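You operate a simulated robot arm through the tools that you are given. There is no shell and no other tool. Be economical: measure what you need, move in short steps, check, and stop when the job is done.

Carry out the task below with a simulated two-armed robot. There is one attempt and no reset: what you move stays moved.

JOB
Wind the screw leg to 4 MM and wipe both lap joints clean.
Fine: one hand steadies the leg while the other winds; teal pad, put back. Hands unhurt; nothing dropped, spilt, damaged or left on. What is to be rubbed or washed off counts as gone when no trace of it is left.

It is judged by the outcome, as a careful person would: the job done as asked, and still so three seconds after it is handed in. It fails if anything else is knocked over, pushed out of place, dropped, spilled or broken.

ROBOT AND FRAMES
Two 6-joint arms with two-finger parallel grippers on one trunk, on a base that drives. Base frame: it is fixed to the floor where the robot stands at the start and does not move with it; the origin is under the middle of the robot, x ahead of it, y to its left, z up; the surface under the hand at the start is at about z = 88. Lengths are in cm, angles in degrees, forces in N, time in s.
The left shoulder is at the start at [6, 18.7, 129.7], the right one opposite. With the tool pointing down near the work surface each hand reaches from about 10 to 58 cm from the robot's upright axis, wherever it stands, measured 20 degrees to its own side. Places, roughly: knob of the blue screw leg [50, 10, 110]; silver lap joint [40, 60, 90]; teal pad (8x5x5 cm) [60, 110, 90]; yellow lap joint [40, 40, 90]. Payload 1.57 kg a hand.
The TCP of each hand is the grasp point between the finger pads, 3 cm short of the fingertips. In the tool frame z runs along the fingers and y along their closing line. Largest opening 11 cm; finger width 2.4, thickness 1.2; the body of the gripper, 4.8 by 11.2 cm, starts 7.8 cm behind the TCP.
Orientation is that of the tool frame in the base frame, as a unit quaternion [w, x, y, z]. With the fingers straight down and closing along the base's y, the tool's x points along the base's -x, its y along +y and its z along -z.

CONTROLS
- The arms move only by the tool play_rows. It takes "left_steps", "right_steps" or both (then of equal length, played together; a hand with none holds still); each is a list that holds one entry, the list of rows, each a list of 7 numbers: the shift along the base's x, y, z in cm, then the turn, a rotation vector about the base's x, y, z in degrees, then the opening in per cent of the stroke, from 0 (shut) to 100 (fully open). In form: [[[tx, ty, tz, ax, ay, az, fingers], ...]]. A call has 1 to 8 rows; each row shifts and turns the commanded pose from where the row before left it. A row lasts 0.2 s, in which the tool goes at most 5 cm and 8.6 degrees; a call with a longer step from one row to the next is refused whole, and so is a gripper value outside its range. Where a pose cannot be reached the arm comes as near as it can. A force on the tool above 40 N (or 10 N above the force at the start of the call, whichever is more), or a blocked arm, ends the call early, and 0.2 s more pass. Each finger travels about 15.3 cm/s and halts on what it meets, pressing with about 27 N; the grip force reading is that of the motor and also rises with nothing between the fingers. The clock runs only during rows and for 0.2 s after the last one: add rows that do not move to give the fingers time. It gives the time, the measured TCP pose, the force on the tool (base axes), the opening and the grip force at its end, in the units of the frame above (readings bear some noise), with the torque about the TCP (base axes, N m) and any sound that the robot's microphone picked up.
- Cameras (640 x 400 px; columns grow to the right, rows downward): "scene" is now at [0.3, 3.14, 182.81]; the picture's right is [0.43, -0.90, 0.00], its down [-0.75, -0.36, -0.56] and it looks along [0.51, 0.24, -0.83] (base axes); focal length 250 px, centre (320, 200). "left" rides on the left gripper at [7, -1.6, -14.1] in its tool frame; the picture's right is [0.23, 0.97, 0.00], its down [-0.86, 0.20, -0.48] and it looks along [-0.47, 0.11, 0.88] (tool axes); focal length 222 px, centre (320, 200). "right" rides on the right gripper at [7, 1.6, -14.1] in its tool frame; the picture's right is [-0.23, 0.97, 0.00], its down [-0.86, -0.20, -0.48] and it looks along [-0.47, -0.11, 0.88] (tool axes); focal length 222 px, centre (320, 200). There is no depth. A picture from a camera that has moved, and an enlarged one, comes with that camera's place and axes in the base frame and with its lens.
- grab_frame(camera): a new picture of that camera. It takes no simulated time.
- lift_body(by): slides the trunk up (or, below 0, down) by that many cm; the arms and the scene camera ride with it, the base frame stays. It gives what a move gives, with no picture.
- base_move(legs): drives the robot by 1 to 6 legs, each [ahead, left, turn to the left] in cm, cm and degrees, along the robot's own axes; the way and the turn of a leg run together, so that a leg with both is an arc; at most 150 cm and 180 degrees a leg. The arms and the cameras ride along, it lands a little off, and it stops where it bumps. It gives what a move gives.
- aim_head(pan, tilt): turns the head with the scene camera to pan (to the left, within 86 degrees either way) and tilt (down, from -29 to 69), counted from straight ahead of the robot. It gives what a move gives.
- inspect(camera, box): a new picture of the part [left, top, right, bottom] of that camera's present view, enlarged. It takes no simulated time.
- finish_job(): hands the job in; it is judged then, once.

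Work in short steps. Places have to be worked out from the pictures, the camera data and where the tool is seen: move nearer, look again, correct. Check each grasp and each placing, and mend what went wrong. You have 120 turns and 92 pictures in all, those below and enlarged ones among them. Open the grippers and draw the arms clear of the work before you hand the job in, unless the task says otherwise; then end with one line.

The tools are called after "Call:" as name(argument=value, ...) on one line, values as JSON. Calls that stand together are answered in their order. play_rows: Moves the arms, as the interface text tells. Its arguments: {"type":"object","properties":{"left_steps":{"type":"array"},"right_steps":{"type":"array"}},"required":[]} The other tools are called the same way: lift_body (by) slides the trunk up or down; base_move (legs) drives the base; aim_head (pan, tilt) turns the head that bears the scene camera; grab_frame (camera) takes a picture; inspect (camera, box) takes an enlarged picture of a part of a camera's view; finish_job () hands the job in.

At the start:

```text
t: 0.0
left_position: [28.53, 37.15, 139.36]
left_tool_rot: [0.0, 0.0, 1.0, 0.0]
left_contact_force: [-0.7, 0.2, 0.3]
left_ft_torque: [0.02, 0.01, 0.0]
left_gripper_width: 10.98
left_grasp_force: 0.1
right_position: [40.48, 1.74, 132.4]
right_tool_rot: [0.0, 0.0, 1.0, 0.0]
right_contact_force: [0.1, -0.5, 0.4]
right_ft_torque: [-0.01, 0.04, 0.01]
right_gripper_width: 11.01
right_grasp_force: 0.1
trunk travel left (down, up): [-92.5, 6.5]
robot x, y, heading: [0.01, -0.35, -0.3]
head pan, tilt: [25.5, 55.8]
```

scene: 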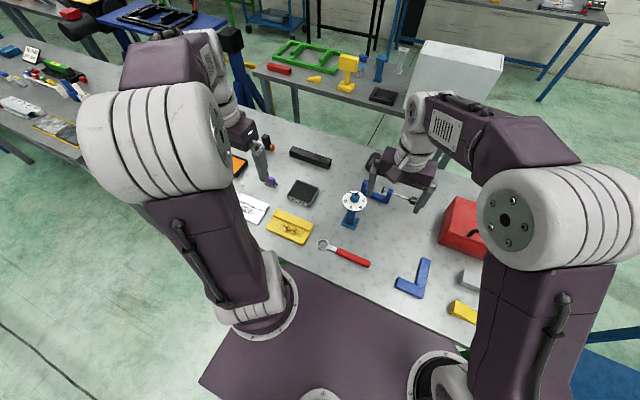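
right: 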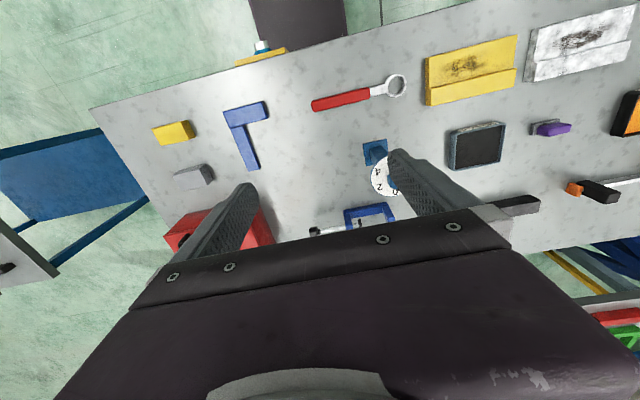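
left: 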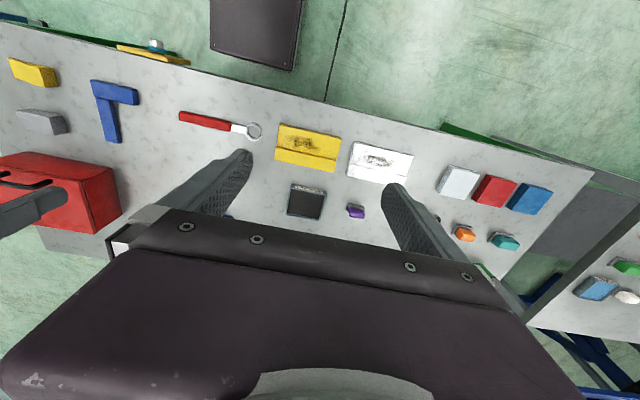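

The screw leg stands near the middle of the bench with a dial at the top. I look closer at it and at the lap joints.

Call:
inspect(camera="scene", box=[320, 170, 400, 240])

Call:
inspect(camera="right", box=[330, 120, 430, 220])

Call:
inspect(camera="left", box=[260, 100, 580, 270])

```text
5.71 times, centred on (360, 205) of scene
camera zoom: at [0.3, 3.14, 182.81], right [0.43, -0.9, 0.0], down [-0.75, -0.36, -0.56], along [0.51, 0.24, -0.83], focal length 1426 px, centre (91, 171)
```

zoom: 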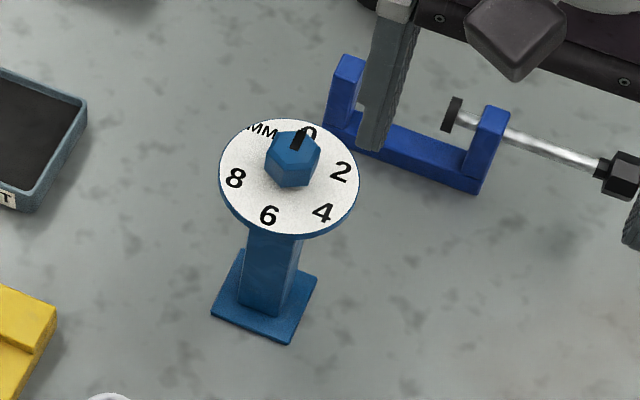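

```text
4.00 times, centred on (380, 170) of right
camera zoom: at [33.61, 3.31, 146.55], right [0.23, 0.97, 0.0], down [0.86, -0.2, 0.48], along [0.47, -0.11, -0.88], focal length 888 px, centre (80, 320)
```

zoom: 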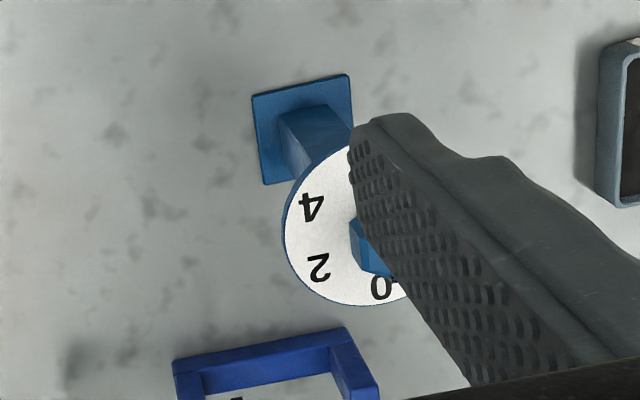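

```text
2.00 times, centred on (420, 185) of left
camera zoom: at [21.59, 35.56, 153.66], right [-0.23, 0.97, 0.0], down [0.86, 0.2, 0.48], along [0.47, 0.11, -0.88], focal length 444 px, centre (120, 230)
```

zoom: 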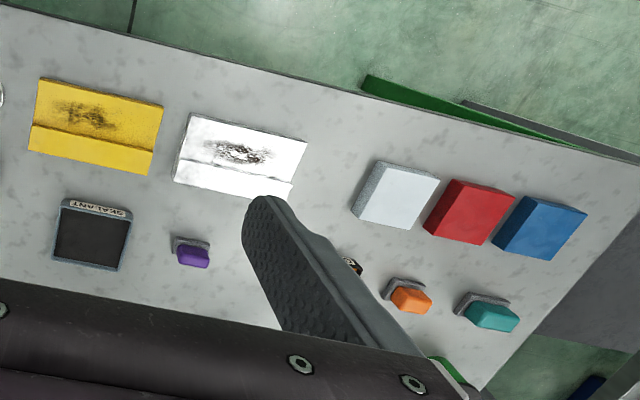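

The pointer is near 0 and the scale rises clockwise seen from above. The leg is at about (51, 12.5). I move the right hand over it with its tips still clear to look down between the fingers.

Call:
play_rows(right_steps=[[[2.4, 2.6, -2, 0, 0, 0, 100], [2.4, 2.6, -2, 0, 0, 0, 100], [2.4, 2.6, -2, 0, 0, 0, 100], [2.4, 2.6, -2, 0, 0, 0, 100]]])

Call:
grab_frame(camera="right")

Call:
grab_frame(camera="scene")

```text
t: 1.0
left_position: [28.84, 37.14, 139.57]
left_tool_rot: [-0.001, 0.0, 1.0, 0.001]
left_contact_force: [0.7, 0.5, 0.5]
left_ft_torque: [-0.03, 0.02, 0.02]
left_gripper_width: 10.98
left_grasp_force: 0.1
right_position: [49.62, 11.92, 124.13]
right_tool_rot: [-0.002, 0.0, 1.0, -0.001]
right_contact_force: [-0.3, -0.3, 0.6]
right_ft_torque: [-0.04, 0.05, 0.01]
right_gripper_width: 11.0
right_grasp_force: 0.0
right hand out of reach, approached as far as the arm can: row 4
trunk travel left (down, up): [-92.5, 6.5]
robot x, y, heading: [0.29, 0.16, 0.0]
head pan, tilt: [25.5, 55.8]
```

```text
85 pictures are left
camera right: at [42.79, 13.44, 138.3], right [0.23, 0.97, 0.0], down [0.86, -0.2, 0.48], along [0.46, -0.11, -0.88], focal length 222 px, centre (320, 200)
```

right: 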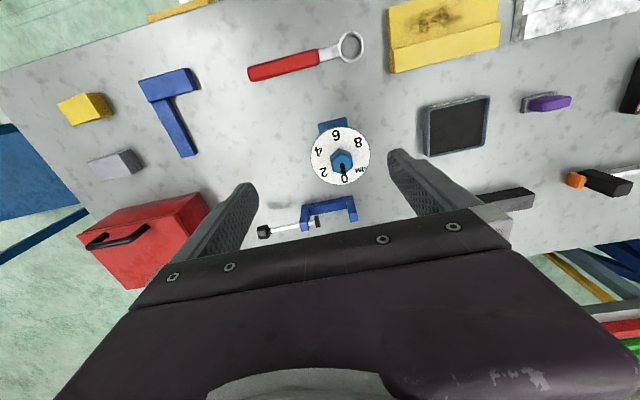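

```text
84 pictures are left
camera scene: at [0.53, 3.28, 182.81], right [0.43, -0.9, 0.0], down [-0.75, -0.36, -0.56], along [0.51, 0.24, -0.83], focal length 250 px, centre (320, 200)
```

scene: 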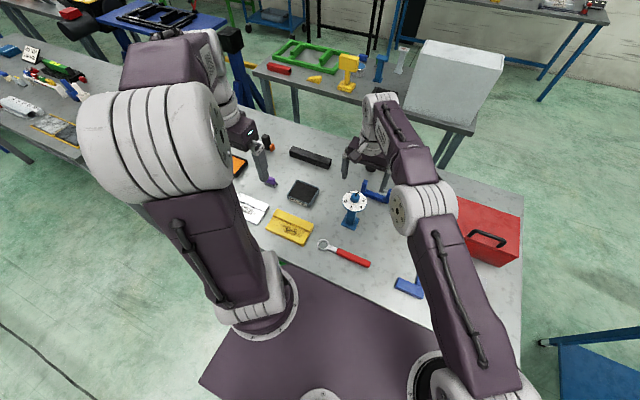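

The right arm is at the edge of its reach on the left side, so I drive the base 15 cm left, keeping the hands above everything, to centre the leg.

Call:
base_move(legs=[[0, 15, 0]])

Call:
inspect(camera="right", box=[160, 60, 320, 220])

```text
t: 2.4
left_position: [28.52, 51.79, 139.66]
left_tool_rot: [0.0, 0.002, 1.0, 0.001]
left_contact_force: [-0.8, -0.6, 0.7]
left_ft_torque: [0.03, -0.01, -0.02]
left_gripper_width: 10.99
left_grasp_force: 0.2
right_position: [49.59, 26.58, 124.39]
right_tool_rot: [-0.001, 0.001, 1.0, 0.0]
right_contact_force: [-0.5, 0.2, -0.1]
right_ft_torque: [0.0, 0.03, -0.04]
right_gripper_width: 11.02
right_grasp_force: 0.1
trunk travel left (down, up): [-92.5, 6.5]
robot x, y, heading: [0.01, 15.04, 0.3]
head pan, tilt: [25.5, 55.8]
```

```text
2.50 times, centred on (240, 140) of right
camera zoom: at [42.71, 28.07, 138.42], right [0.23, 0.97, 0.0], down [0.85, -0.2, 0.48], along [0.47, -0.11, -0.88], focal length 555 px, centre (520, 350)
```

zoom: 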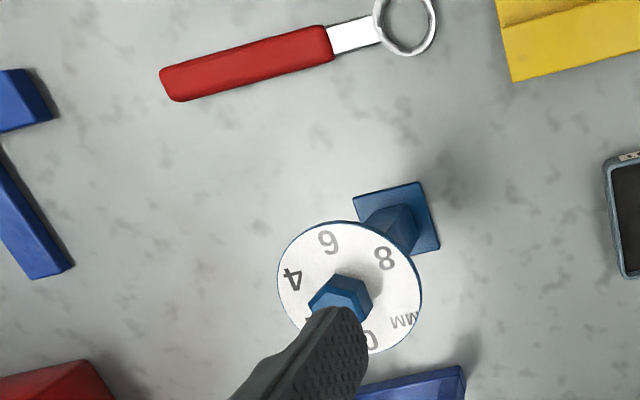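

Triangulating the two views puts the knob at about (53.7, 14, 106). I bring the right hand above it.

Call:
play_rows(right_steps=[[[1, -4.2, -0.8, 0, 0, 0, 100], [1.5, -4.2, -0.8, 0, 0, 0, 100], [1.5, -4.2, -0.8, 0, 0, 0, 100], [0, 0, 0, 0, 0, 0, 100]]])

Call:
inspect(camera="right", box=[240, 90, 400, 220])

Call:
inspect(camera="scene", box=[320, 140, 520, 280])

```text
t: 3.4
left_position: [28.51, 52.3, 139.36]
left_tool_rot: [0.0, 0.001, 1.0, -0.002]
left_contact_force: [0.1, 0.2, -0.2]
left_ft_torque: [0.01, 0.01, 0.05]
left_gripper_width: 11.04
left_grasp_force: 0.1
right_position: [53.48, 14.41, 121.85]
right_tool_rot: [0.0, 0.0, 1.0, -0.001]
right_contact_force: [0.8, 0.2, -0.2]
right_ft_torque: [-0.03, 0.01, 0.01]
right_gripper_width: 11.0
right_grasp_force: 0.0
trunk travel left (down, up): [-92.5, 6.5]
robot x, y, heading: [0.33, 15.18, 0.1]
head pan, tilt: [25.5, 55.8]
```

```text
3.08 times, centred on (320, 155) of right
camera zoom: at [46.43, 15.95, 135.91], right [0.23, 0.97, 0.0], down [0.85, -0.2, 0.48], along [0.47, -0.11, -0.88], focal length 684 px, centre (320, 338)
```

zoom: 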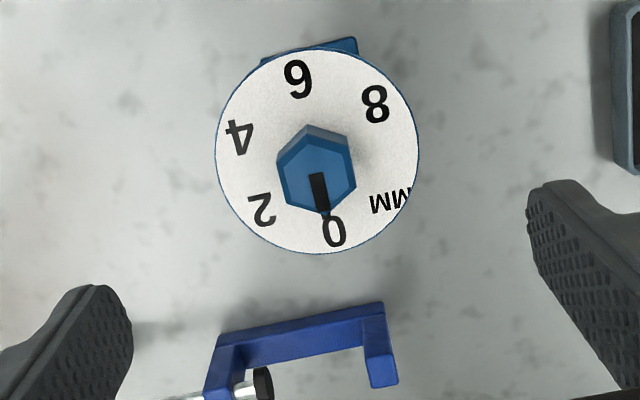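

```text
2.86 times, centred on (420, 210) of scene
camera zoom: at [0.26, 18.41, 182.8], right [0.43, -0.9, 0.0], down [-0.75, -0.36, -0.56], along [0.51, 0.24, -0.83], focal length 713 px, centre (34, 171)
```

zoom: 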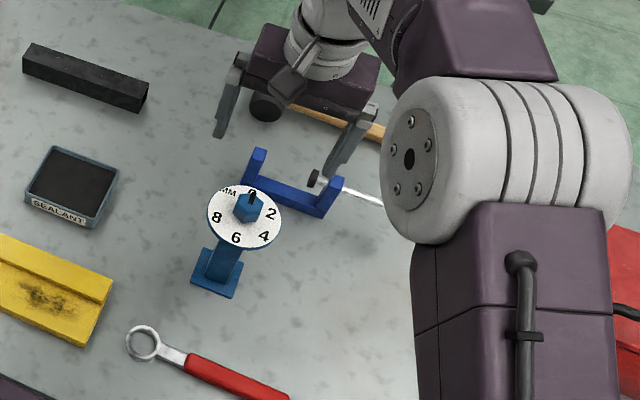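

The pointer sits at 0 and the knob flats already face ±y, so winding to 4 is 120° clockwise. Next I swing the left hand round so it can take the column from the left, tilted 25° below horizontal.

Call:
play_rows(left_steps=[[[1.27, -0.95, -1.9, -3.89, 3.89, 6.1, 100], [1.27, -0.95, -1.9, -3.89, 3.89, 6.1, 100], [1.27, -0.95, -1.9, -3.89, 3.89, 6.1, 100], [1.27, -0.95, -1.9, -3.89, 3.89, 6.1, 100], [1.27, -0.95, -1.9, -3.89, 3.89, 6.1, 100], [1.27, -0.95, -1.9, -3.89, 3.89, 6.1, 80], [1.27, -0.95, -1.9, -3.89, 3.89, 6.1, 60]]])

Call:
play_rows(left_steps=[[[1.27, -0.95, -1.9, -3.89, 3.89, 6.1, 60], [1.27, -0.95, -1.9, -3.89, 3.89, 6.1, 60], [1.27, -0.95, -1.9, -3.89, 3.89, 6.1, 60], [1.27, -0.95, -1.9, -3.89, 3.89, 6.1, 60], [1.27, -0.95, -1.9, -3.89, 3.89, 6.1, 60], [1.27, -0.95, -1.9, -3.89, 3.89, 6.1, 60], [0, 0, 0, 0, 0, 0, 60]]])

Call:
grab_frame(camera="left")

Call:
grab_frame(camera="scene")

```text
t: 5.0
left_position: [37.59, 45.44, 125.81]
left_tool_rot: [-0.228, -0.358, 0.876, -0.229]
left_contact_force: [-0.3, -0.1, -0.7]
left_ft_torque: [-0.03, 0.03, 0.03]
left_gripper_width: 6.57
left_grasp_force: 0.1
right_position: [53.46, 14.4, 121.64]
right_tool_rot: [-0.001, 0.001, 1.0, -0.001]
right_contact_force: [0.3, -0.1, -1.3]
right_ft_torque: [0.0, 0.01, -0.01]
right_gripper_width: 10.99
right_grasp_force: 0.1
trunk travel left (down, up): [-92.5, 6.5]
robot x, y, heading: [0.08, 15.33, 0.1]
head pan, tilt: [25.5, 55.8]
```

```text
t: 6.6
left_position: [45.08, 39.76, 114.76]
left_tool_rot: [-0.38, -0.596, 0.596, -0.381]
left_contact_force: [0.1, 0.5, -0.9]
left_ft_torque: [-0.02, -0.05, -0.02]
left_gripper_width: 6.61
left_grasp_force: 0.1
right_position: [53.38, 14.16, 121.78]
right_tool_rot: [0.001, 0.001, 1.0, 0.0]
right_contact_force: [0.4, -0.3, -0.5]
right_ft_torque: [-0.02, -0.01, -0.01]
right_gripper_width: 11.02
right_grasp_force: 0.1
trunk travel left (down, up): [-92.5, 6.5]
robot x, y, heading: [0.07, 15.05, 0.0]
head pan, tilt: [25.5, 55.8]
```

```text
80 pictures are left
camera left: at [46.61, 49.77, 127.18], right [-0.97, -0.1, 0.21], down [-0.2, 0.79, -0.57], along [-0.11, -0.6, -0.79], focal length 222 px, centre (320, 200)
```

left: 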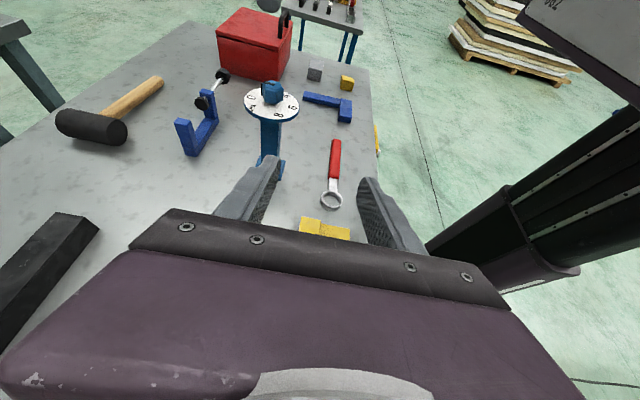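

```text
79 pictures are left
camera scene: at [0.28, 18.21, 182.81], right [0.43, -0.9, 0.0], down [-0.75, -0.36, -0.56], along [0.51, 0.24, -0.83], focal length 250 px, centre (320, 200)
```

scene: 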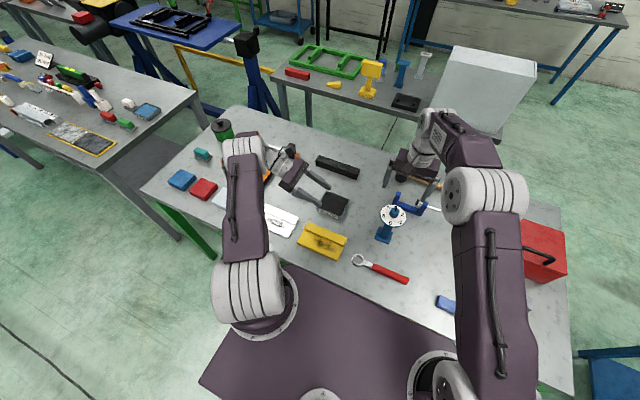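

From this view, the dial is at z≈104.5, the knob top at ≈107 and the column at about (53.8, 14.1). I move the left hand to a pre-grasp 13 cm back along its pointing line.

Call:
play_rows(left_steps=[[[1.72, -2.78, -2.66, 0, 0, 0, 60], [1.72, -2.78, -2.66, 0, 0, 0, 60], [1.72, -2.78, -2.66, 0, 0, 0, 60], [1.72, -2.78, -2.66, 0, 0, 0, 60], [1.72, -2.78, -2.66, 0, 0, 0, 60], [0, 0, 0, 0, 0, 0, 60]]])

Call:
grab_frame(camera="left")

Call:
inspect(camera="scene", box=[270, 120, 470, 260])

```text
t: 8.0
left_position: [50.93, 25.21, 102.45]
left_tool_rot: [-0.38, -0.596, 0.597, -0.38]
left_contact_force: [0.0, -0.1, -0.8]
left_ft_torque: [-0.02, 0.01, 0.0]
left_gripper_width: 6.62
left_grasp_force: 0.1
left hand out of reach, approached as far as the arm can: row 4, 5
right_position: [53.42, 14.36, 121.82]
right_tool_rot: [0.0, 0.001, 1.0, 0.0]
right_contact_force: [0.1, 0.1, 0.1]
right_ft_torque: [-0.01, -0.01, 0.02]
right_gripper_width: 11.02
right_grasp_force: 0.0
trunk travel left (down, up): [-92.5, 6.5]
robot x, y, heading: [0.12, 15.09, 0.1]
head pan, tilt: [25.5, 55.8]
```

```text
78 pictures are left
camera left: at [52.42, 35.19, 114.81], right [-0.97, -0.1, 0.21], down [-0.2, 0.79, -0.57], along [-0.11, -0.6, -0.79], focal length 222 px, centre (320, 200)
```

left: 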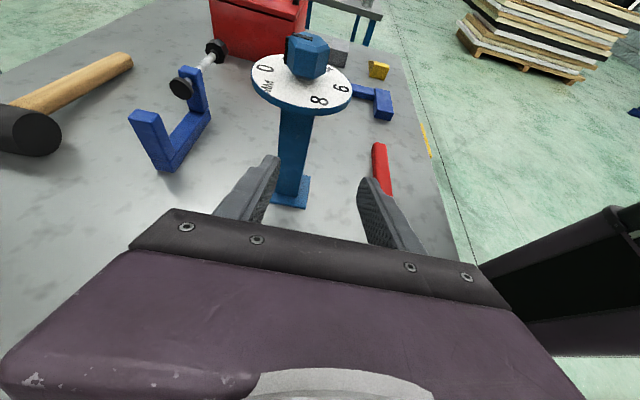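

```text
2.86 times, centred on (370, 190) of scene
camera zoom: at [0.31, 18.29, 182.81], right [0.43, -0.9, 0.0], down [-0.75, -0.36, -0.56], along [0.51, 0.24, -0.83], focal length 713 px, centre (177, 229)
```

zoom: 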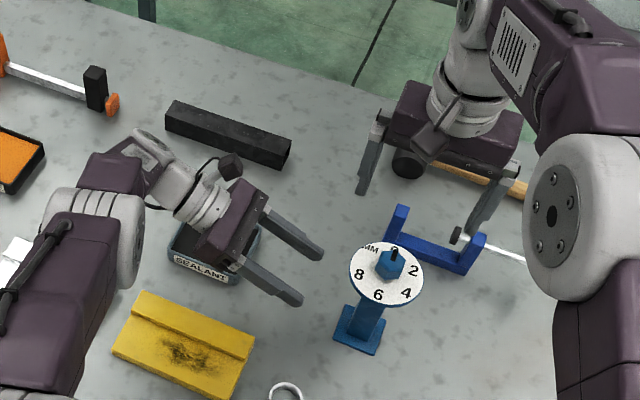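

The left arm can't reach that far out from the side. I'll take the column from the front instead (tool pitched forward), so I back the left hand off and return it to pointing down first.

Call:
play_rows(left_steps=[[[-1.7, 1.2, 1.9, 3.89, -3.89, -6.1, 60], [-1.7, 1.2, 1.9, 3.89, -3.89, -6.1, 60], [-1.7, 0.6, 1.9, 3.89, -3.89, -6.1, 60], [-1.7, 0.6, 1.9, 3.89, -3.89, -6.1, 60], [-1.7, 0.6, 1.9, 3.89, -3.89, -6.1, 60], [-1.7, 0.6, 1.9, 3.89, -3.89, -6.1, 60], [-1.7, 0.6, 1.9, 3.89, -3.89, -6.1, 60]]])

Call:
play_rows(left_steps=[[[-1.7, 0.6, 1.9, 3.89, -3.89, -6.1, 60], [-1.7, 0.6, 1.9, 3.89, -3.89, -6.1, 60], [-1.7, 0.6, 1.9, 3.89, -3.89, -6.1, 60], [-1.7, 0, 1.9, 3.89, -3.89, -6.1, 60], [-1.7, 0, 1.9, 3.89, -3.89, -6.1, 60], [-1.7, 0, 1.9, 3.89, -3.89, -6.1, 60], [0, 0, 0, 0, 0, 0, 60]]])

```text
t: 9.6
left_position: [38.84, 30.57, 115.96]
left_tool_rot: [-0.196, -0.309, 0.91, -0.198]
left_contact_force: [-0.2, 0.5, -0.2]
left_ft_torque: [0.0, 0.03, 0.02]
left_gripper_width: 6.62
left_grasp_force: 0.0
right_position: [53.26, 14.26, 121.91]
right_tool_rot: [0.001, 0.001, 1.0, 0.0]
right_contact_force: [-0.1, -0.3, -0.1]
right_ft_torque: [0.02, -0.03, 0.02]
right_gripper_width: 11.0
right_grasp_force: 0.1
trunk travel left (down, up): [-92.5, 6.5]
robot x, y, heading: [0.51, 15.06, 0.1]
head pan, tilt: [25.5, 55.8]
```

```text
t: 11.2
left_position: [28.7, 32.66, 127.19]
left_tool_rot: [0.0, 0.0, 1.0, 0.0]
left_contact_force: [-0.1, 0.5, 0.1]
left_ft_torque: [0.0, 0.05, 0.02]
left_gripper_width: 6.58
left_grasp_force: 0.1
right_position: [53.47, 14.43, 121.78]
right_tool_rot: [0.0, 0.001, 1.0, -0.001]
right_contact_force: [0.1, 0.0, 0.0]
right_ft_torque: [0.0, 0.0, -0.02]
right_gripper_width: 10.99
right_grasp_force: 0.0
trunk travel left (down, up): [-92.5, 6.5]
robot x, y, heading: [0.05, 15.35, 0.1]
head pan, tilt: [25.5, 55.8]
```

Now I pitch the left hand forward by 55° while bringing it in front of the leg.

Call:
play_rows(left_steps=[[[1.6, -1.5, -2.7, 0, -7.857, 0, 60], [1.6, -1.5, -2.7, 0, -7.857, 0, 60], [1.6, -1.5, -2.7, 0, -7.857, 0, 60], [1.6, -1.5, -2.7, 0, -7.857, 0, 60], [1.6, -1.5, -2.7, 0, -7.857, 0, 60], [1.6, -1.5, -2.7, 0, -7.857, 0, 60], [1.6, -1.5, -2.7, 0, -7.857, 0, 60], [0, 0, 0, 0, 0, 0, 60]]])

Call:
grab_frame(camera="left")

Call:
grab_frame(camera="scene")

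```text
t: 13.0
left_position: [45.04, 23.05, 115.39]
left_tool_rot: [0.373, -0.017, 0.926, 0.051]
left_contact_force: [-0.3, -0.3, 0.1]
left_ft_torque: [0.0, -0.02, -0.03]
left_gripper_width: 6.6
left_grasp_force: 0.0
left hand out of reach, approached as far as the arm can: row 2, 3, 4, 5, 6, 7
right_position: [53.42, 14.4, 121.83]
right_tool_rot: [0.0, 0.0, 1.0, 0.0]
right_contact_force: [-0.2, -0.4, 0.0]
right_ft_torque: [0.03, -0.02, 0.03]
right_gripper_width: 10.97
right_grasp_force: 0.0
trunk travel left (down, up): [-92.5, 6.5]
robot x, y, heading: [-0.25, 14.89, 0.1]
head pan, tilt: [25.5, 55.8]
```

```text
76 pictures are left
camera left: at [30.3, 20.14, 120.63], right [-0.23, 0.97, -0.08], down [0.27, 0.14, 0.95], along [0.93, 0.2, -0.3], focal length 222 px, centre (320, 200)
```

left: 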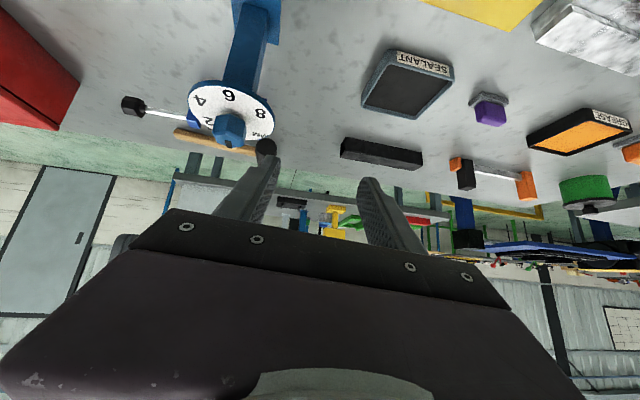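

```text
75 pictures are left
camera scene: at [0.29, 18.28, 182.81], right [0.43, -0.9, 0.0], down [-0.75, -0.36, -0.56], along [0.51, 0.24, -0.83], focal length 250 px, centre (320, 200)
```

scene: 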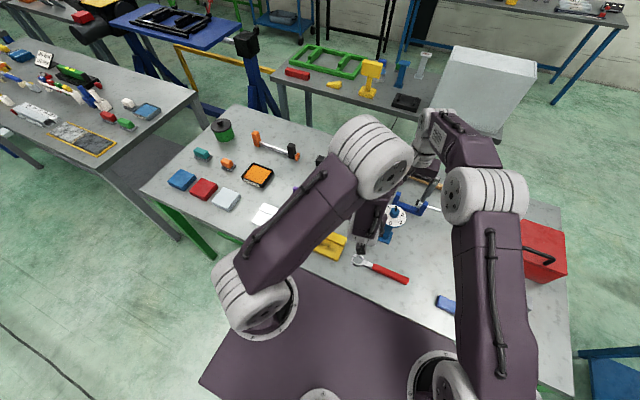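

Front approach is too cramped and side approach was only ~3 cm short, so driving a few cm forward would fix it. I check the room between base and bench first.

Call:
aim_head(pan=0, tilt=69)

Call:
grab_frame(camera="scene")

```text
t: 13.9
left_position: [45.02, 23.09, 115.33]
left_tool_rot: [0.372, -0.016, 0.927, 0.052]
left_contact_force: [0.5, 0.0, -0.3]
left_ft_torque: [0.03, 0.0, 0.0]
left_gripper_width: 6.61
left_grasp_force: 0.0
right_position: [53.49, 14.12, 121.88]
right_tool_rot: [0.0, 0.001, 1.0, 0.001]
right_contact_force: [0.0, -0.3, 1.0]
right_ft_torque: [0.0, -0.02, -0.01]
right_gripper_width: 11.02
right_grasp_force: 0.1
trunk travel left (down, up): [-92.5, 6.5]
robot x, y, heading: [-0.18, 15.05, -0.1]
head pan, tilt: [0.0, 68.8]
```

```text
74 pictures are left
camera scene: at [-0.52, 15.18, 181.36], right [0.0, -1.0, 0.0], down [-0.93, 0.0, -0.36], along [0.36, 0.0, -0.93], focal length 250 px, centre (320, 200)
```

scene: 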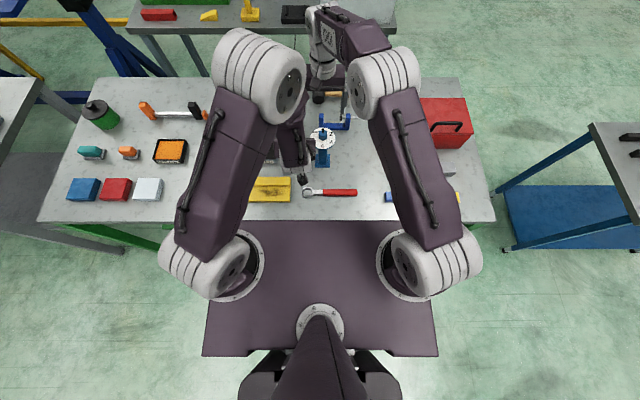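

The chest block's front looks about 4–5 cm short of the bench edge, so a ~3.5 cm drive forward is safe. First I turn the left hand back to the side-approach orientation.

Call:
play_rows(left_steps=[[[-0.4, 1.6, 0.3, -5.54, 4.86, 3.82, 60], [-0.4, 1.6, 0.3, -5.54, 4.86, 3.82, 60], [-0.4, 1.6, 0.3, -5.54, 4.86, 3.82, 60], [-0.4, 1.6, 0.3, -5.54, 4.86, 3.82, 60], [-0.4, 1.6, 0.3, -5.54, 4.86, 3.82, 60], [-0.4, 1.6, 0.3, -5.54, 4.86, 3.82, 60], [-0.4, 1.6, 0.3, -5.54, 4.86, 3.82, 60], [-0.4, 1.6, 0.3, -5.54, 4.86, 3.82, 60]]])

Call:
play_rows(left_steps=[[[0, 0, 0, -5.54, 4.86, 3.82, 60], [0, 0, 0, -5.54, 4.86, 3.82, 60], [0, 0, 0, -5.54, 4.86, 3.82, 60], [0, 0, 0, -5.54, 4.86, 3.82, 60], [0, 0, 0, -5.54, 4.86, 3.82, 60], [0, 0, 0, -5.54, 4.86, 3.82, 60], [0, 0, 0, -5.54, 4.86, 3.82, 80], [0, 0, 0, -5.54, 4.86, 3.82, 100]]])

Call:
base_move(legs=[[3.5, 0, 0]])

Call:
grab_frame(camera="scene")

```text
t: 15.7
left_position: [43.04, 34.25, 119.71]
left_tool_rot: [0.002, -0.369, 0.906, -0.205]
left_contact_force: [1.2, 0.9, -0.3]
left_ft_torque: [-0.02, 0.02, 0.0]
left_gripper_width: 6.61
left_grasp_force: 0.0
left hand out of reach, approached as far as the arm can: row 1, 2, 3, 4, 8
right_position: [53.35, 14.55, 121.73]
right_tool_rot: [0.0, 0.001, 1.0, 0.0]
right_contact_force: [-0.4, 0.8, -0.5]
right_ft_torque: [-0.03, -0.03, -0.01]
right_gripper_width: 10.99
right_grasp_force: 0.1
trunk travel left (down, up): [-92.5, 6.5]
robot x, y, heading: [-0.28, 15.35, -0.0]
head pan, tilt: [0.0, 68.8]
```

```text
t: 17.5
left_position: [25.47, 28.6, 109.78]
left_tool_rot: [0.367, 0.609, -0.593, 0.378]
left_contact_force: [0.2, 0.1, -0.1]
left_ft_torque: [0.01, 0.02, 0.0]
left_gripper_width: 11.02
left_grasp_force: 0.0
left hand out of reach, approached as far as the arm can: row 1, 2, 3, 4, 5, 6, 7, 8
right_position: [53.32, 14.41, 121.88]
right_tool_rot: [0.001, 0.001, 1.0, -0.001]
right_contact_force: [-0.9, 0.8, 0.3]
right_ft_torque: [-0.02, -0.02, 0.01]
right_gripper_width: 11.03
right_grasp_force: 0.1
trunk travel left (down, up): [-92.5, 6.5]
robot x, y, heading: [-0.11, 15.15, -0.0]
head pan, tilt: [0.0, 68.8]
```

```text
t: 18.3
left_position: [28.34, 28.59, 110.05]
left_tool_rot: [0.364, 0.608, -0.595, 0.38]
left_contact_force: [-0.1, 0.0, -0.1]
left_ft_torque: [0.0, -0.02, 0.11]
left_gripper_width: 10.99
left_grasp_force: 0.1
right_position: [56.03, 14.32, 122.25]
right_tool_rot: [0.003, 0.0, 1.0, 0.0]
right_contact_force: [-0.5, -0.2, 0.0]
right_ft_torque: [0.0, -0.11, 0.02]
right_gripper_width: 10.98
right_grasp_force: 0.1
trunk travel left (down, up): [-92.5, 6.5]
robot x, y, heading: [3.34, 15.2, 0.0]
head pan, tilt: [0.0, 68.8]
```

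```text
73 pictures are left
camera scene: at [1.67, 15.15, 181.36], right [0.0, -1.0, 0.0], down [-0.93, 0.0, -0.37], along [0.37, 0.0, -0.93], focal length 250 px, centre (320, 200)
```

scene: 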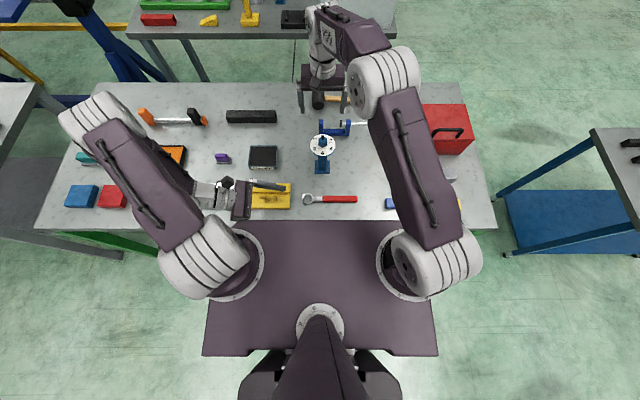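

The base moved without a bump. The left hand has the right orientation but sits back at x≈28; I advance it in steps toward (48, 28.6, 104).

Call:
play_rows(left_steps=[[[4, 0, -0.5, 0, 0, 0, 100], [4, 0, -1, 0, 0, 0, 100], [4, 0, -1.5, 0, 0, 0, 100], [4, 0, -1.5, 0, 0, 0, 100], [4, 0, -1.5, 0, 0, 0, 100], [0, 0, 0, 0, 0, 0, 100]]])

Call:
grab_frame(camera="scene")

```text
t: 19.7
left_position: [31.95, 26.86, 102.82]
left_tool_rot: [0.354, 0.616, -0.6, 0.367]
left_contact_force: [-0.1, 0.1, -0.6]
left_ft_torque: [0.0, 0.0, 0.0]
left_gripper_width: 11.0
left_grasp_force: 0.0
left hand out of reach, approached as far as the arm can: row 1, 2, 3, 4, 5
right_position: [56.86, 14.24, 121.96]
right_tool_rot: [0.001, 0.0, 1.0, 0.0]
right_contact_force: [0.3, 1.2, -0.1]
right_ft_torque: [0.01, -0.01, -0.02]
right_gripper_width: 11.0
right_grasp_force: 0.1
trunk travel left (down, up): [-92.5, 6.5]
robot x, y, heading: [3.12, 14.83, -0.0]
head pan, tilt: [0.0, 68.8]
```

```text
72 pictures are left
camera scene: at [2.91, 15.15, 181.36], right [0.0, -1.0, 0.0], down [-0.93, 0.0, -0.36], along [0.36, 0.0, -0.93], focal length 250 px, centre (320, 200)
```

scene: 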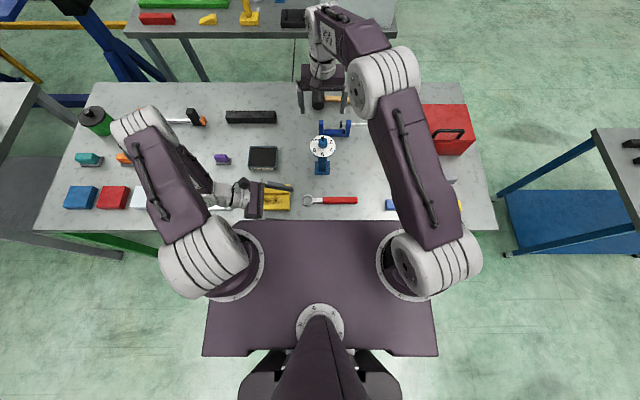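

The arm is in a cramped posture with a joint at its limit. I unwind it back to tool-down, high and to the left, then repeat the approach that worked.

Call:
play_rows(left_steps=[[[0, 1.5, 3, 3.89, -3.89, -6.1, 100], [0, 1.5, 3, 3.89, -3.89, -6.1, 100], [0, 1.5, 3, 3.89, -3.89, -6.1, 100], [0, 1.5, 3, 3.89, -3.89, -6.1, 100], [0, 1.5, 3, 3.89, -3.89, -6.1, 100], [0, 1.5, 3, 3.89, -3.89, -6.1, 100], [0, 1.5, 3, 3.89, -3.89, -6.1, 100]]])

Call:
play_rows(left_steps=[[[0, 1.5, 2, 3.89, -3.89, -6.1, 100], [0, 1.5, 2, 3.89, -3.89, -6.1, 100], [0, 1.5, 2, 3.89, -3.89, -6.1, 100], [0, 1.5, 2, 3.89, -3.89, -6.1, 100], [0, 1.5, 2, 3.89, -3.89, -6.1, 100], [0, 1.5, 2, 3.89, -3.89, -6.1, 100], [0, 0, 0, 0, 0, 0, 100]]])

Call:
grab_frame(camera="scene")

```text
t: 21.3
left_position: [30.67, 36.41, 122.46]
left_tool_rot: [-0.18, -0.319, 0.908, -0.203]
left_contact_force: [-0.2, -0.1, -0.4]
left_ft_torque: [0.01, -0.03, -0.01]
left_gripper_width: 10.99
left_grasp_force: 0.0
left hand out of reach, approached as far as the arm can: row 6, 7
right_position: [56.83, 14.23, 121.88]
right_tool_rot: [0.001, 0.0, 1.0, 0.0]
right_contact_force: [0.0, -0.9, 0.5]
right_ft_torque: [-0.03, -0.01, -0.03]
right_gripper_width: 11.0
right_grasp_force: 0.0
trunk travel left (down, up): [-92.5, 6.5]
robot x, y, heading: [3.12, 15.01, -0.1]
head pan, tilt: [0.0, 68.8]
```

```text
t: 22.9
left_position: [31.22, 37.96, 123.55]
left_tool_rot: [0.039, -0.004, 0.998, -0.057]
left_contact_force: [0.4, 0.2, -0.4]
left_ft_torque: [0.0, 0.02, 0.01]
left_gripper_width: 11.02
left_grasp_force: 0.2
left hand out of reach, approached as far as the arm can: row 1, 2, 3, 4, 5, 6
right_position: [56.88, 14.26, 121.67]
right_tool_rot: [0.001, 0.0, 1.0, -0.001]
right_contact_force: [0.7, 0.5, 0.2]
right_ft_torque: [0.01, 0.0, 0.01]
right_gripper_width: 11.0
right_grasp_force: 0.1
trunk travel left (down, up): [-92.5, 6.5]
robot x, y, heading: [3.7, 15.26, -0.2]
head pan, tilt: [0.0, 68.8]
```

```text
71 pictures are left
camera scene: at [3.0, 15.16, 181.36], right [0.0, -1.0, 0.0], down [-0.93, 0.0, -0.36], along [0.36, 0.0, -0.93], focal length 250 px, centre (320, 200)
```

scene: 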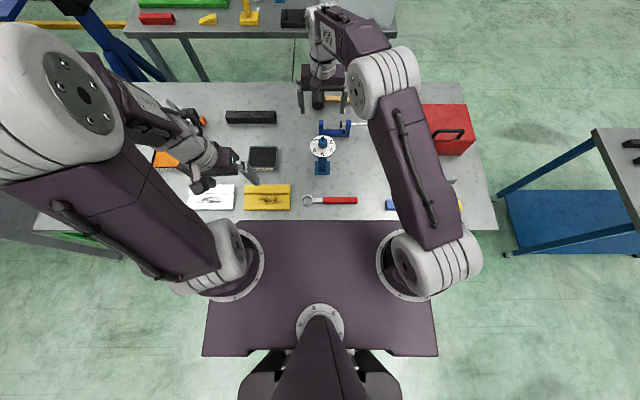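

I straighten out the small tilt left and move the left hand forward to a comfortable tool-down place.

Call:
play_rows(left_steps=[[[3, 2, 1, 6.5, 4.5, -0.5, 100], [3, 2, 0, 0, 0, 0, 100], [3, 2, 0, 0, 0, 0, 100], [3, 2, 0, 0, 0, 0, 100], [0, 0, 0, 0, 0, 0, 100]]])

Call:
grab_frame(camera="scene")

```text
t: 24.1
left_position: [39.63, 43.66, 121.9]
left_tool_rot: [0.045, -0.005, 0.997, -0.065]
left_contact_force: [-0.4, 0.1, -0.3]
left_ft_torque: [0.02, 0.0, 0.01]
left_gripper_width: 11.01
left_grasp_force: 0.1
left hand out of reach, approached as far as the arm can: row 1, 3, 4
right_position: [56.76, 14.29, 121.92]
right_tool_rot: [0.0, 0.0, 1.0, 0.0]
right_contact_force: [0.5, -0.7, 0.4]
right_ft_torque: [0.0, -0.03, 0.0]
right_gripper_width: 11.01
right_grasp_force: 0.1
trunk travel left (down, up): [-92.5, 6.5]
robot x, y, heading: [3.99, 14.83, -0.1]
head pan, tilt: [0.0, 68.8]
```

```text
70 pictures are left
camera scene: at [2.88, 15.13, 181.36], right [0.0, -1.0, 0.0], down [-0.93, 0.0, -0.36], along [0.36, 0.0, -0.93], focal length 250 px, centre (320, 200)
```

scene: 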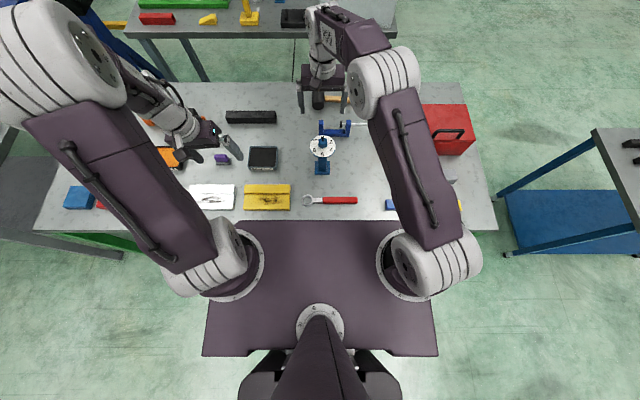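

The posture is still skewed. I bring the left hand back to its starting place relative to the robot (about (32, 52, 139)), tool down.

Call:
play_rows(left_steps=[[[-1.5, 1.7, 3.5, 0, 0, 0, 100], [-1.5, 1.7, 3.5, 0, 0, 0, 100], [-1.5, 1.7, 3.5, 0, 0, 0, 100], [-1.5, 1.7, 3.5, 0, 0, 0, 100], [-1.5, 1.7, 3.5, 0, 0, 0, 100], [0, 0, 0, 7, 5, -0.5, 100], [0, 0, 0, 0, 0, 0, 100]]])

Call:
grab_frame(camera="scene")

```text
t: 25.7
left_position: [31.3, 49.68, 131.32]
left_tool_rot: [0.075, -0.007, 0.994, -0.084]
left_contact_force: [-0.6, -0.2, -0.3]
left_ft_torque: [0.02, 0.02, -0.01]
left_gripper_width: 11.01
left_grasp_force: 0.2
left hand out of reach, approached as far as the arm can: row 1, 2, 3, 4, 5, 6
right_position: [56.86, 14.32, 121.76]
right_tool_rot: [0.0, 0.0, 1.0, 0.0]
right_contact_force: [0.4, -0.5, -0.3]
right_ft_torque: [-0.04, 0.0, -0.02]
right_gripper_width: 11.03
right_grasp_force: 0.1
trunk travel left (down, up): [-92.5, 6.5]
robot x, y, heading: [3.36, 14.98, 0.4]
head pan, tilt: [0.0, 68.8]
```

```text
69 pictures are left
camera scene: at [3.0, 15.17, 181.36], right [0.0, -1.0, 0.0], down [-0.93, 0.0, -0.36], along [0.36, 0.0, -0.93], focal length 250 px, centre (320, 200)
```

scene: 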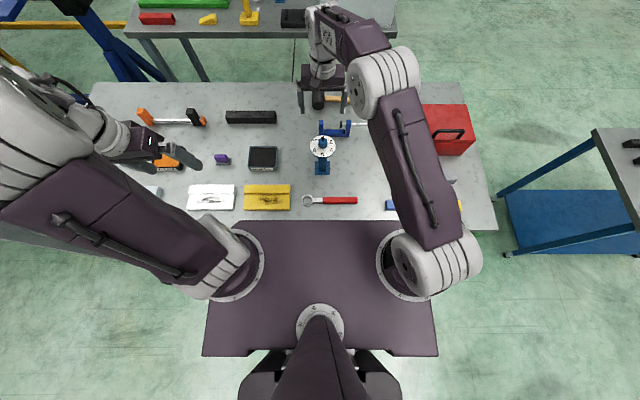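

The left wrist has flipped over into a bad branch during the direct swing. I unwind by retracing: first back to the sideways orientation at the place it came through.

Call:
play_rows(left_steps=[[[-0.15, -1.5, -1.6, -3.89, 3.89, 6.1, 100], [-0.15, -1.5, -1.6, -3.89, 3.89, 6.1, 100], [-0.15, -1.5, -1.6, -3.89, 3.89, 6.1, 100], [-0.15, -1.5, -1.6, -3.89, 3.89, 6.1, 100], [-0.15, -1.5, -1.6, -3.89, 3.89, 6.1, 100], [-0.15, -1.5, -1.6, -3.89, 3.89, 6.1, 100], [-0.15, -1.5, -1.6, -3.89, 3.89, 6.1, 100]]])

Call:
play_rows(left_steps=[[[-0.15, -1.5, -1.6, -3.89, 3.89, 6.1, 100], [-0.15, -1.5, -1.6, -3.89, 3.89, 6.1, 100], [-0.15, -1.5, -1.6, -3.89, 3.89, 6.1, 100], [-0.15, -1.5, -1.6, -3.89, 3.89, 6.1, 100], [-0.15, -1.5, -1.6, -3.89, 3.89, 6.1, 100], [0, 0, 0, 0, 0, 0, 100]]])

```text
t: 27.3
left_position: [30.06, 39.19, 120.28]
left_tool_rot: [-0.131, -0.398, 0.866, -0.272]
left_contact_force: [-1.2, -0.1, -0.3]
left_ft_torque: [-0.01, 0.02, -0.03]
left_gripper_width: 11.0
left_grasp_force: 0.0
right_position: [56.92, 14.43, 121.87]
right_tool_rot: [0.0, 0.0, 1.0, 0.0]
right_contact_force: [0.0, 0.2, -0.2]
right_ft_torque: [0.0, 0.0, 0.0]
right_gripper_width: 11.0
right_grasp_force: 0.1
trunk travel left (down, up): [-92.5, 6.5]
robot x, y, heading: [3.18, 15.14, -0.1]
head pan, tilt: [0.0, 68.8]
```

```text
t: 28.7
left_position: [29.31, 31.55, 112.42]
left_tool_rot: [-0.261, -0.622, 0.641, -0.367]
left_contact_force: [-0.2, 0.0, 0.4]
left_ft_torque: [-0.02, 0.02, 0.02]
left_gripper_width: 10.99
left_grasp_force: 0.0
right_position: [56.81, 14.3, 121.78]
right_tool_rot: [0.0, 0.0, 1.0, 0.001]
right_contact_force: [0.4, 0.7, -0.8]
right_ft_torque: [0.01, 0.0, 0.0]
right_gripper_width: 10.98
right_grasp_force: 0.1
trunk travel left (down, up): [-92.5, 6.5]
robot x, y, heading: [3.65, 15.14, -0.0]
head pan, tilt: [0.0, 68.8]
```

Orientation is close to the sideways one. Now I retrace the swing toward the forward-pitched pose near (48, 23, 115).

Call:
play_rows(left_steps=[[[1.3, -0.5, 0.6, 5.66, -4.12, -4.1, 60], [1.3, -0.5, 0.6, 5.66, -4.12, -4.1, 60], [1.3, -0.5, 0.6, 5.66, -4.12, -4.1, 60], [1.3, -0.5, 0.6, 5.66, -4.12, -4.1, 60], [1.3, -0.5, 0.6, 5.66, -4.12, -4.1, 60], [1.3, -0.5, 0.6, 5.66, -4.12, -4.1, 60], [1.3, -0.5, 0.6, 5.66, -4.12, -4.1, 60], [1.3, -0.5, 0.6, 5.66, -4.12, -4.1, 60]]])

Call:
grab_frame(camera="scene")

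```text
t: 30.5
left_position: [39.52, 27.45, 117.12]
left_tool_rot: [0.087, -0.349, 0.918, -0.165]
left_contact_force: [-0.4, 0.1, 0.6]
left_ft_torque: [-0.02, -0.01, 0.0]
left_gripper_width: 6.59
left_grasp_force: 0.0
right_position: [56.83, 14.32, 121.86]
right_tool_rot: [0.001, 0.0, 1.0, 0.0]
right_contact_force: [-0.2, 0.1, -0.2]
right_ft_torque: [0.03, 0.04, -0.01]
right_gripper_width: 10.98
right_grasp_force: 0.1
trunk travel left (down, up): [-92.5, 6.5]
robot x, y, heading: [3.5, 14.97, 0.2]
head pan, tilt: [0.0, 68.8]
```

```text
68 pictures are left
camera scene: at [2.92, 15.02, 181.36], right [0.0, -1.0, 0.0], down [-0.93, 0.0, -0.36], along [0.36, 0.0, -0.93], focal length 250 px, centre (320, 200)
```

scene: 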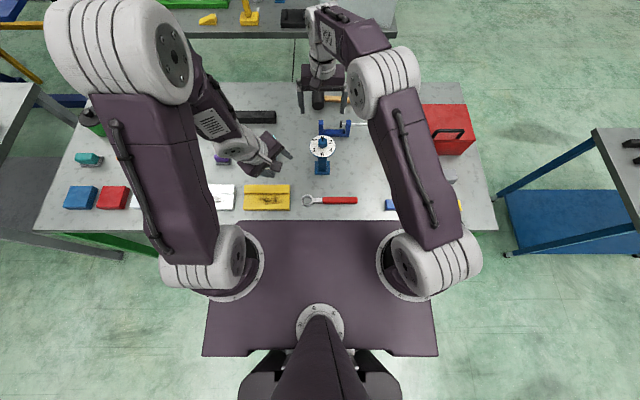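

The arm follows well, forearm now roughly in line with the hand. I continue the rest of the retrace.

Call:
play_rows(left_steps=[[[1.3, -0.6, -0.2, 5.66, -4.12, -4.1, 60], [1.3, -0.6, -0.2, 5.66, -4.12, -4.1, 60], [1.3, -0.6, -0.2, 5.66, -4.12, -4.1, 60], [1.3, -0.6, -0.2, 5.66, -4.12, -4.1, 60], [1.3, -0.6, -0.2, 5.66, -4.12, -4.1, 60], [1.3, -0.6, -0.2, 5.66, -4.12, -4.1, 60], [1.3, -0.6, -0.2, 5.66, -4.12, -4.1, 60]]])

Call:
grab_frame(camera="scene")

```text
t: 32.1
left_position: [48.89, 23.36, 115.76]
left_tool_rot: [0.375, -0.016, 0.925, 0.054]
left_contact_force: [-0.6, 0.2, 0.0]
left_ft_torque: [-0.02, -0.02, 0.02]
left_gripper_width: 6.61
left_grasp_force: 0.0
right_position: [56.8, 14.28, 121.93]
right_tool_rot: [0.0, 0.0, 1.0, 0.0]
right_contact_force: [0.5, 0.5, -0.4]
right_ft_torque: [-0.01, -0.02, -0.02]
right_gripper_width: 11.01
right_grasp_force: 0.0
trunk travel left (down, up): [-92.5, 6.5]
robot x, y, heading: [3.3, 15.27, 0.2]
head pan, tilt: [0.0, 68.8]
```

```text
67 pictures are left
camera scene: at [3.01, 15.11, 181.36], right [0.0, -1.0, 0.0], down [-0.93, 0.0, -0.36], along [0.36, 0.0, -0.93], focal length 250 px, centre (320, 200)
```

scene: 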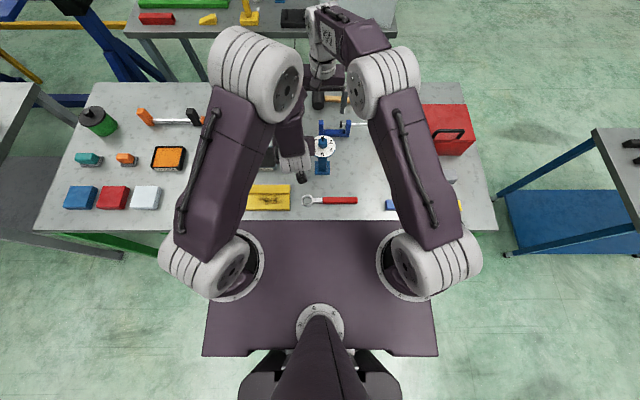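

Back at the forward-pitched pose in the good branch. Now I pitch back to straight down while retreating up and left.

Call:
play_rows(left_steps=[[[-1.5, 2.1, 1.6, -1.06, 7.35, -0.31, 60], [-1.5, 2.1, 1.6, -1.06, 7.35, -0.31, 60], [-1.5, 2.1, 1.6, -1.06, 7.35, -0.31, 60], [-1.5, 2.1, 1.6, -1.06, 7.35, -0.31, 60], [-1.5, 2.1, 1.6, -1.06, 7.35, -0.31, 60], [-1.5, 2.1, 1.6, -1.06, 7.35, -0.31, 60], [0, 0, 0, 0, 0, 0, 60]]])

Call:
grab_frame(camera="scene")

```text
t: 33.7
left_position: [41.65, 33.63, 122.11]
left_tool_rot: [0.089, -0.009, 0.995, 0.045]
left_contact_force: [-0.2, 0.1, -0.7]
left_ft_torque: [-0.02, -0.02, 0.01]
left_gripper_width: 6.61
left_grasp_force: 0.1
left hand out of reach, approached as far as the arm can: row 3, 4, 6
right_position: [56.8, 14.26, 121.78]
right_tool_rot: [0.0, 0.0, 1.0, 0.0]
right_contact_force: [-0.1, -0.1, 0.6]
right_ft_torque: [0.02, 0.03, 0.01]
right_gripper_width: 10.99
right_grasp_force: 0.1
trunk travel left (down, up): [-92.5, 6.5]
robot x, y, heading: [3.39, 15.49, -0.1]
head pan, tilt: [0.0, 68.8]
```

```text
66 pictures are left
camera scene: at [3.02, 15.06, 181.36], right [0.0, -1.0, 0.0], down [-0.93, 0.0, -0.36], along [0.36, 0.0, -0.93], focal length 250 px, centre (320, 200)
```

scene: 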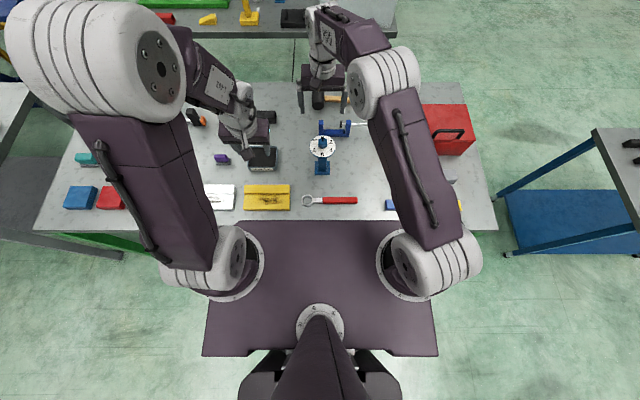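

I finish levelling the tool and go to the start-relative pose to check this is the good branch again.

Call:
play_rows(left_steps=[[[-1.5, 3, 2.8, -2.55, 5.1, -0.5, 60], [-1.5, 3, 2.8, -2.55, 5.1, -0.5, 60], [-1.5, 3, 2.8, 0, 0, 0, 60], [-1.5, 3, 2.8, 0, 0, 0, 60], [-1.5, 3, 2.8, 0, 0, 0, 60], [-1.5, 3, 2.8, 0, 0, 0, 60], [0, 0, 0, 0, 0, 0, 60]]])

Call:
grab_frame(camera="scene")

```text
t: 35.3
left_position: [33.73, 39.78, 125.36]
left_tool_rot: [0.077, -0.007, 0.995, 0.069]
left_contact_force: [-0.1, -0.1, -0.4]
left_ft_torque: [0.0, 0.0, 0.01]
left_gripper_width: 6.63
left_grasp_force: 0.1
left hand out of reach, approached as far as the arm can: row 1, 2, 3, 4, 5, 6
right_position: [56.92, 14.43, 121.88]
right_tool_rot: [0.0, -0.001, 1.0, 0.0]
right_contact_force: [0.6, 0.6, -0.6]
right_ft_torque: [0.03, -0.01, 0.01]
right_gripper_width: 10.97
right_grasp_force: 0.1
trunk travel left (down, up): [-92.5, 6.5]
robot x, y, heading: [3.57, 15.23, -0.0]
head pan, tilt: [0.0, 68.8]
```

```text
65 pictures are left
camera scene: at [2.97, 15.2, 181.36], right [0.0, -1.0, 0.0], down [-0.93, 0.0, -0.36], along [0.36, 0.0, -0.93], focal length 250 px, centre (320, 200)
```

scene: 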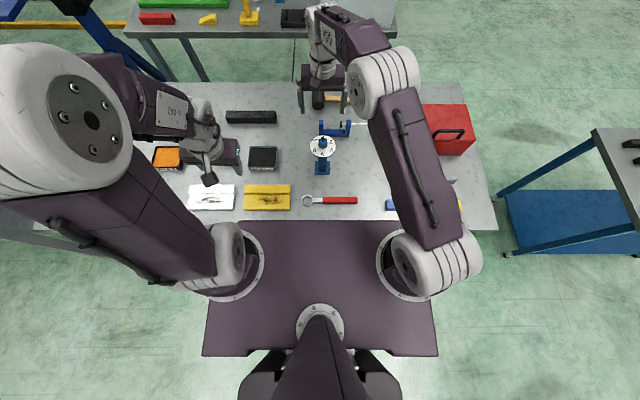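

The left arm seems jammed by a wrist limit when the hand is close in. I move the hand far outward, where the arm stretches, and look at its posture.

Call:
play_rows(left_steps=[[[3, 1.5, 0, 0, 0, 0, 60], [3, 1.5, 0, 0, 0, 0, 60], [3, 1.5, 0, 0, 0, 0, 60], [3, 1.5, 0, 0, 0, 0, 60], [3, 1.5, 0, 0, 0, 0, 60], [3, 1.5, 0, -4, 4.4, -0.4, 60], [0, 0, 0, -4, 4.4, -0.4, 60], [0, 0, 0, 0, 0, 0, 60]]])

Call:
grab_frame(camera="scene")

```text
t: 37.1
left_position: [46.42, 41.32, 116.63]
left_tool_rot: [0.059, -0.004, 0.996, 0.061]
left_contact_force: [-0.2, -0.3, -1.2]
left_ft_torque: [0.0, 0.0, 0.02]
left_gripper_width: 6.59
left_grasp_force: 0.1
left hand out of reach, approached as far as the arm can: row 1, 2, 3, 4, 5, 6, 7
right_position: [56.88, 14.35, 121.87]
right_tool_rot: [0.0, -0.001, 1.0, 0.0]
right_contact_force: [0.2, -0.8, 0.4]
right_ft_torque: [0.01, -0.03, 0.01]
right_gripper_width: 11.0
right_grasp_force: 0.0
trunk travel left (down, up): [-92.5, 6.5]
robot x, y, heading: [3.84, 15.06, -0.3]
head pan, tilt: [0.0, 68.8]
```

```text
64 pictures are left
camera scene: at [2.92, 15.15, 181.36], right [0.0, -1.0, 0.0], down [-0.93, 0.0, -0.36], along [0.36, 0.0, -0.93], focal length 250 px, centre (320, 200)
```

scene: 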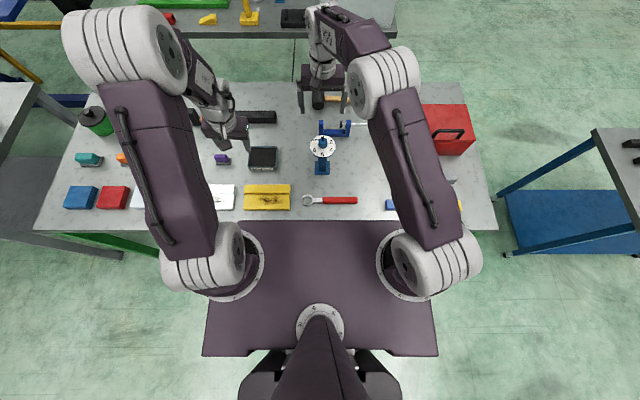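

I zoom in on both wrists to compare the postures.

Call:
inspect(camera="scene", box=[60, 0, 400, 210])

```text
1.88 times, centred on (230, 105) of scene
camera zoom: at [2.92, 15.15, 181.36], right [0.0, -1.0, 0.0], down [-0.93, 0.0, -0.36], along [0.36, 0.0, -0.93], focal length 470 px, centre (489, 379)
```

zoom: 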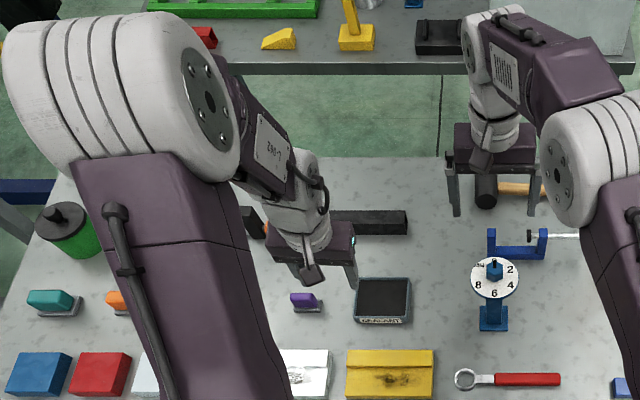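

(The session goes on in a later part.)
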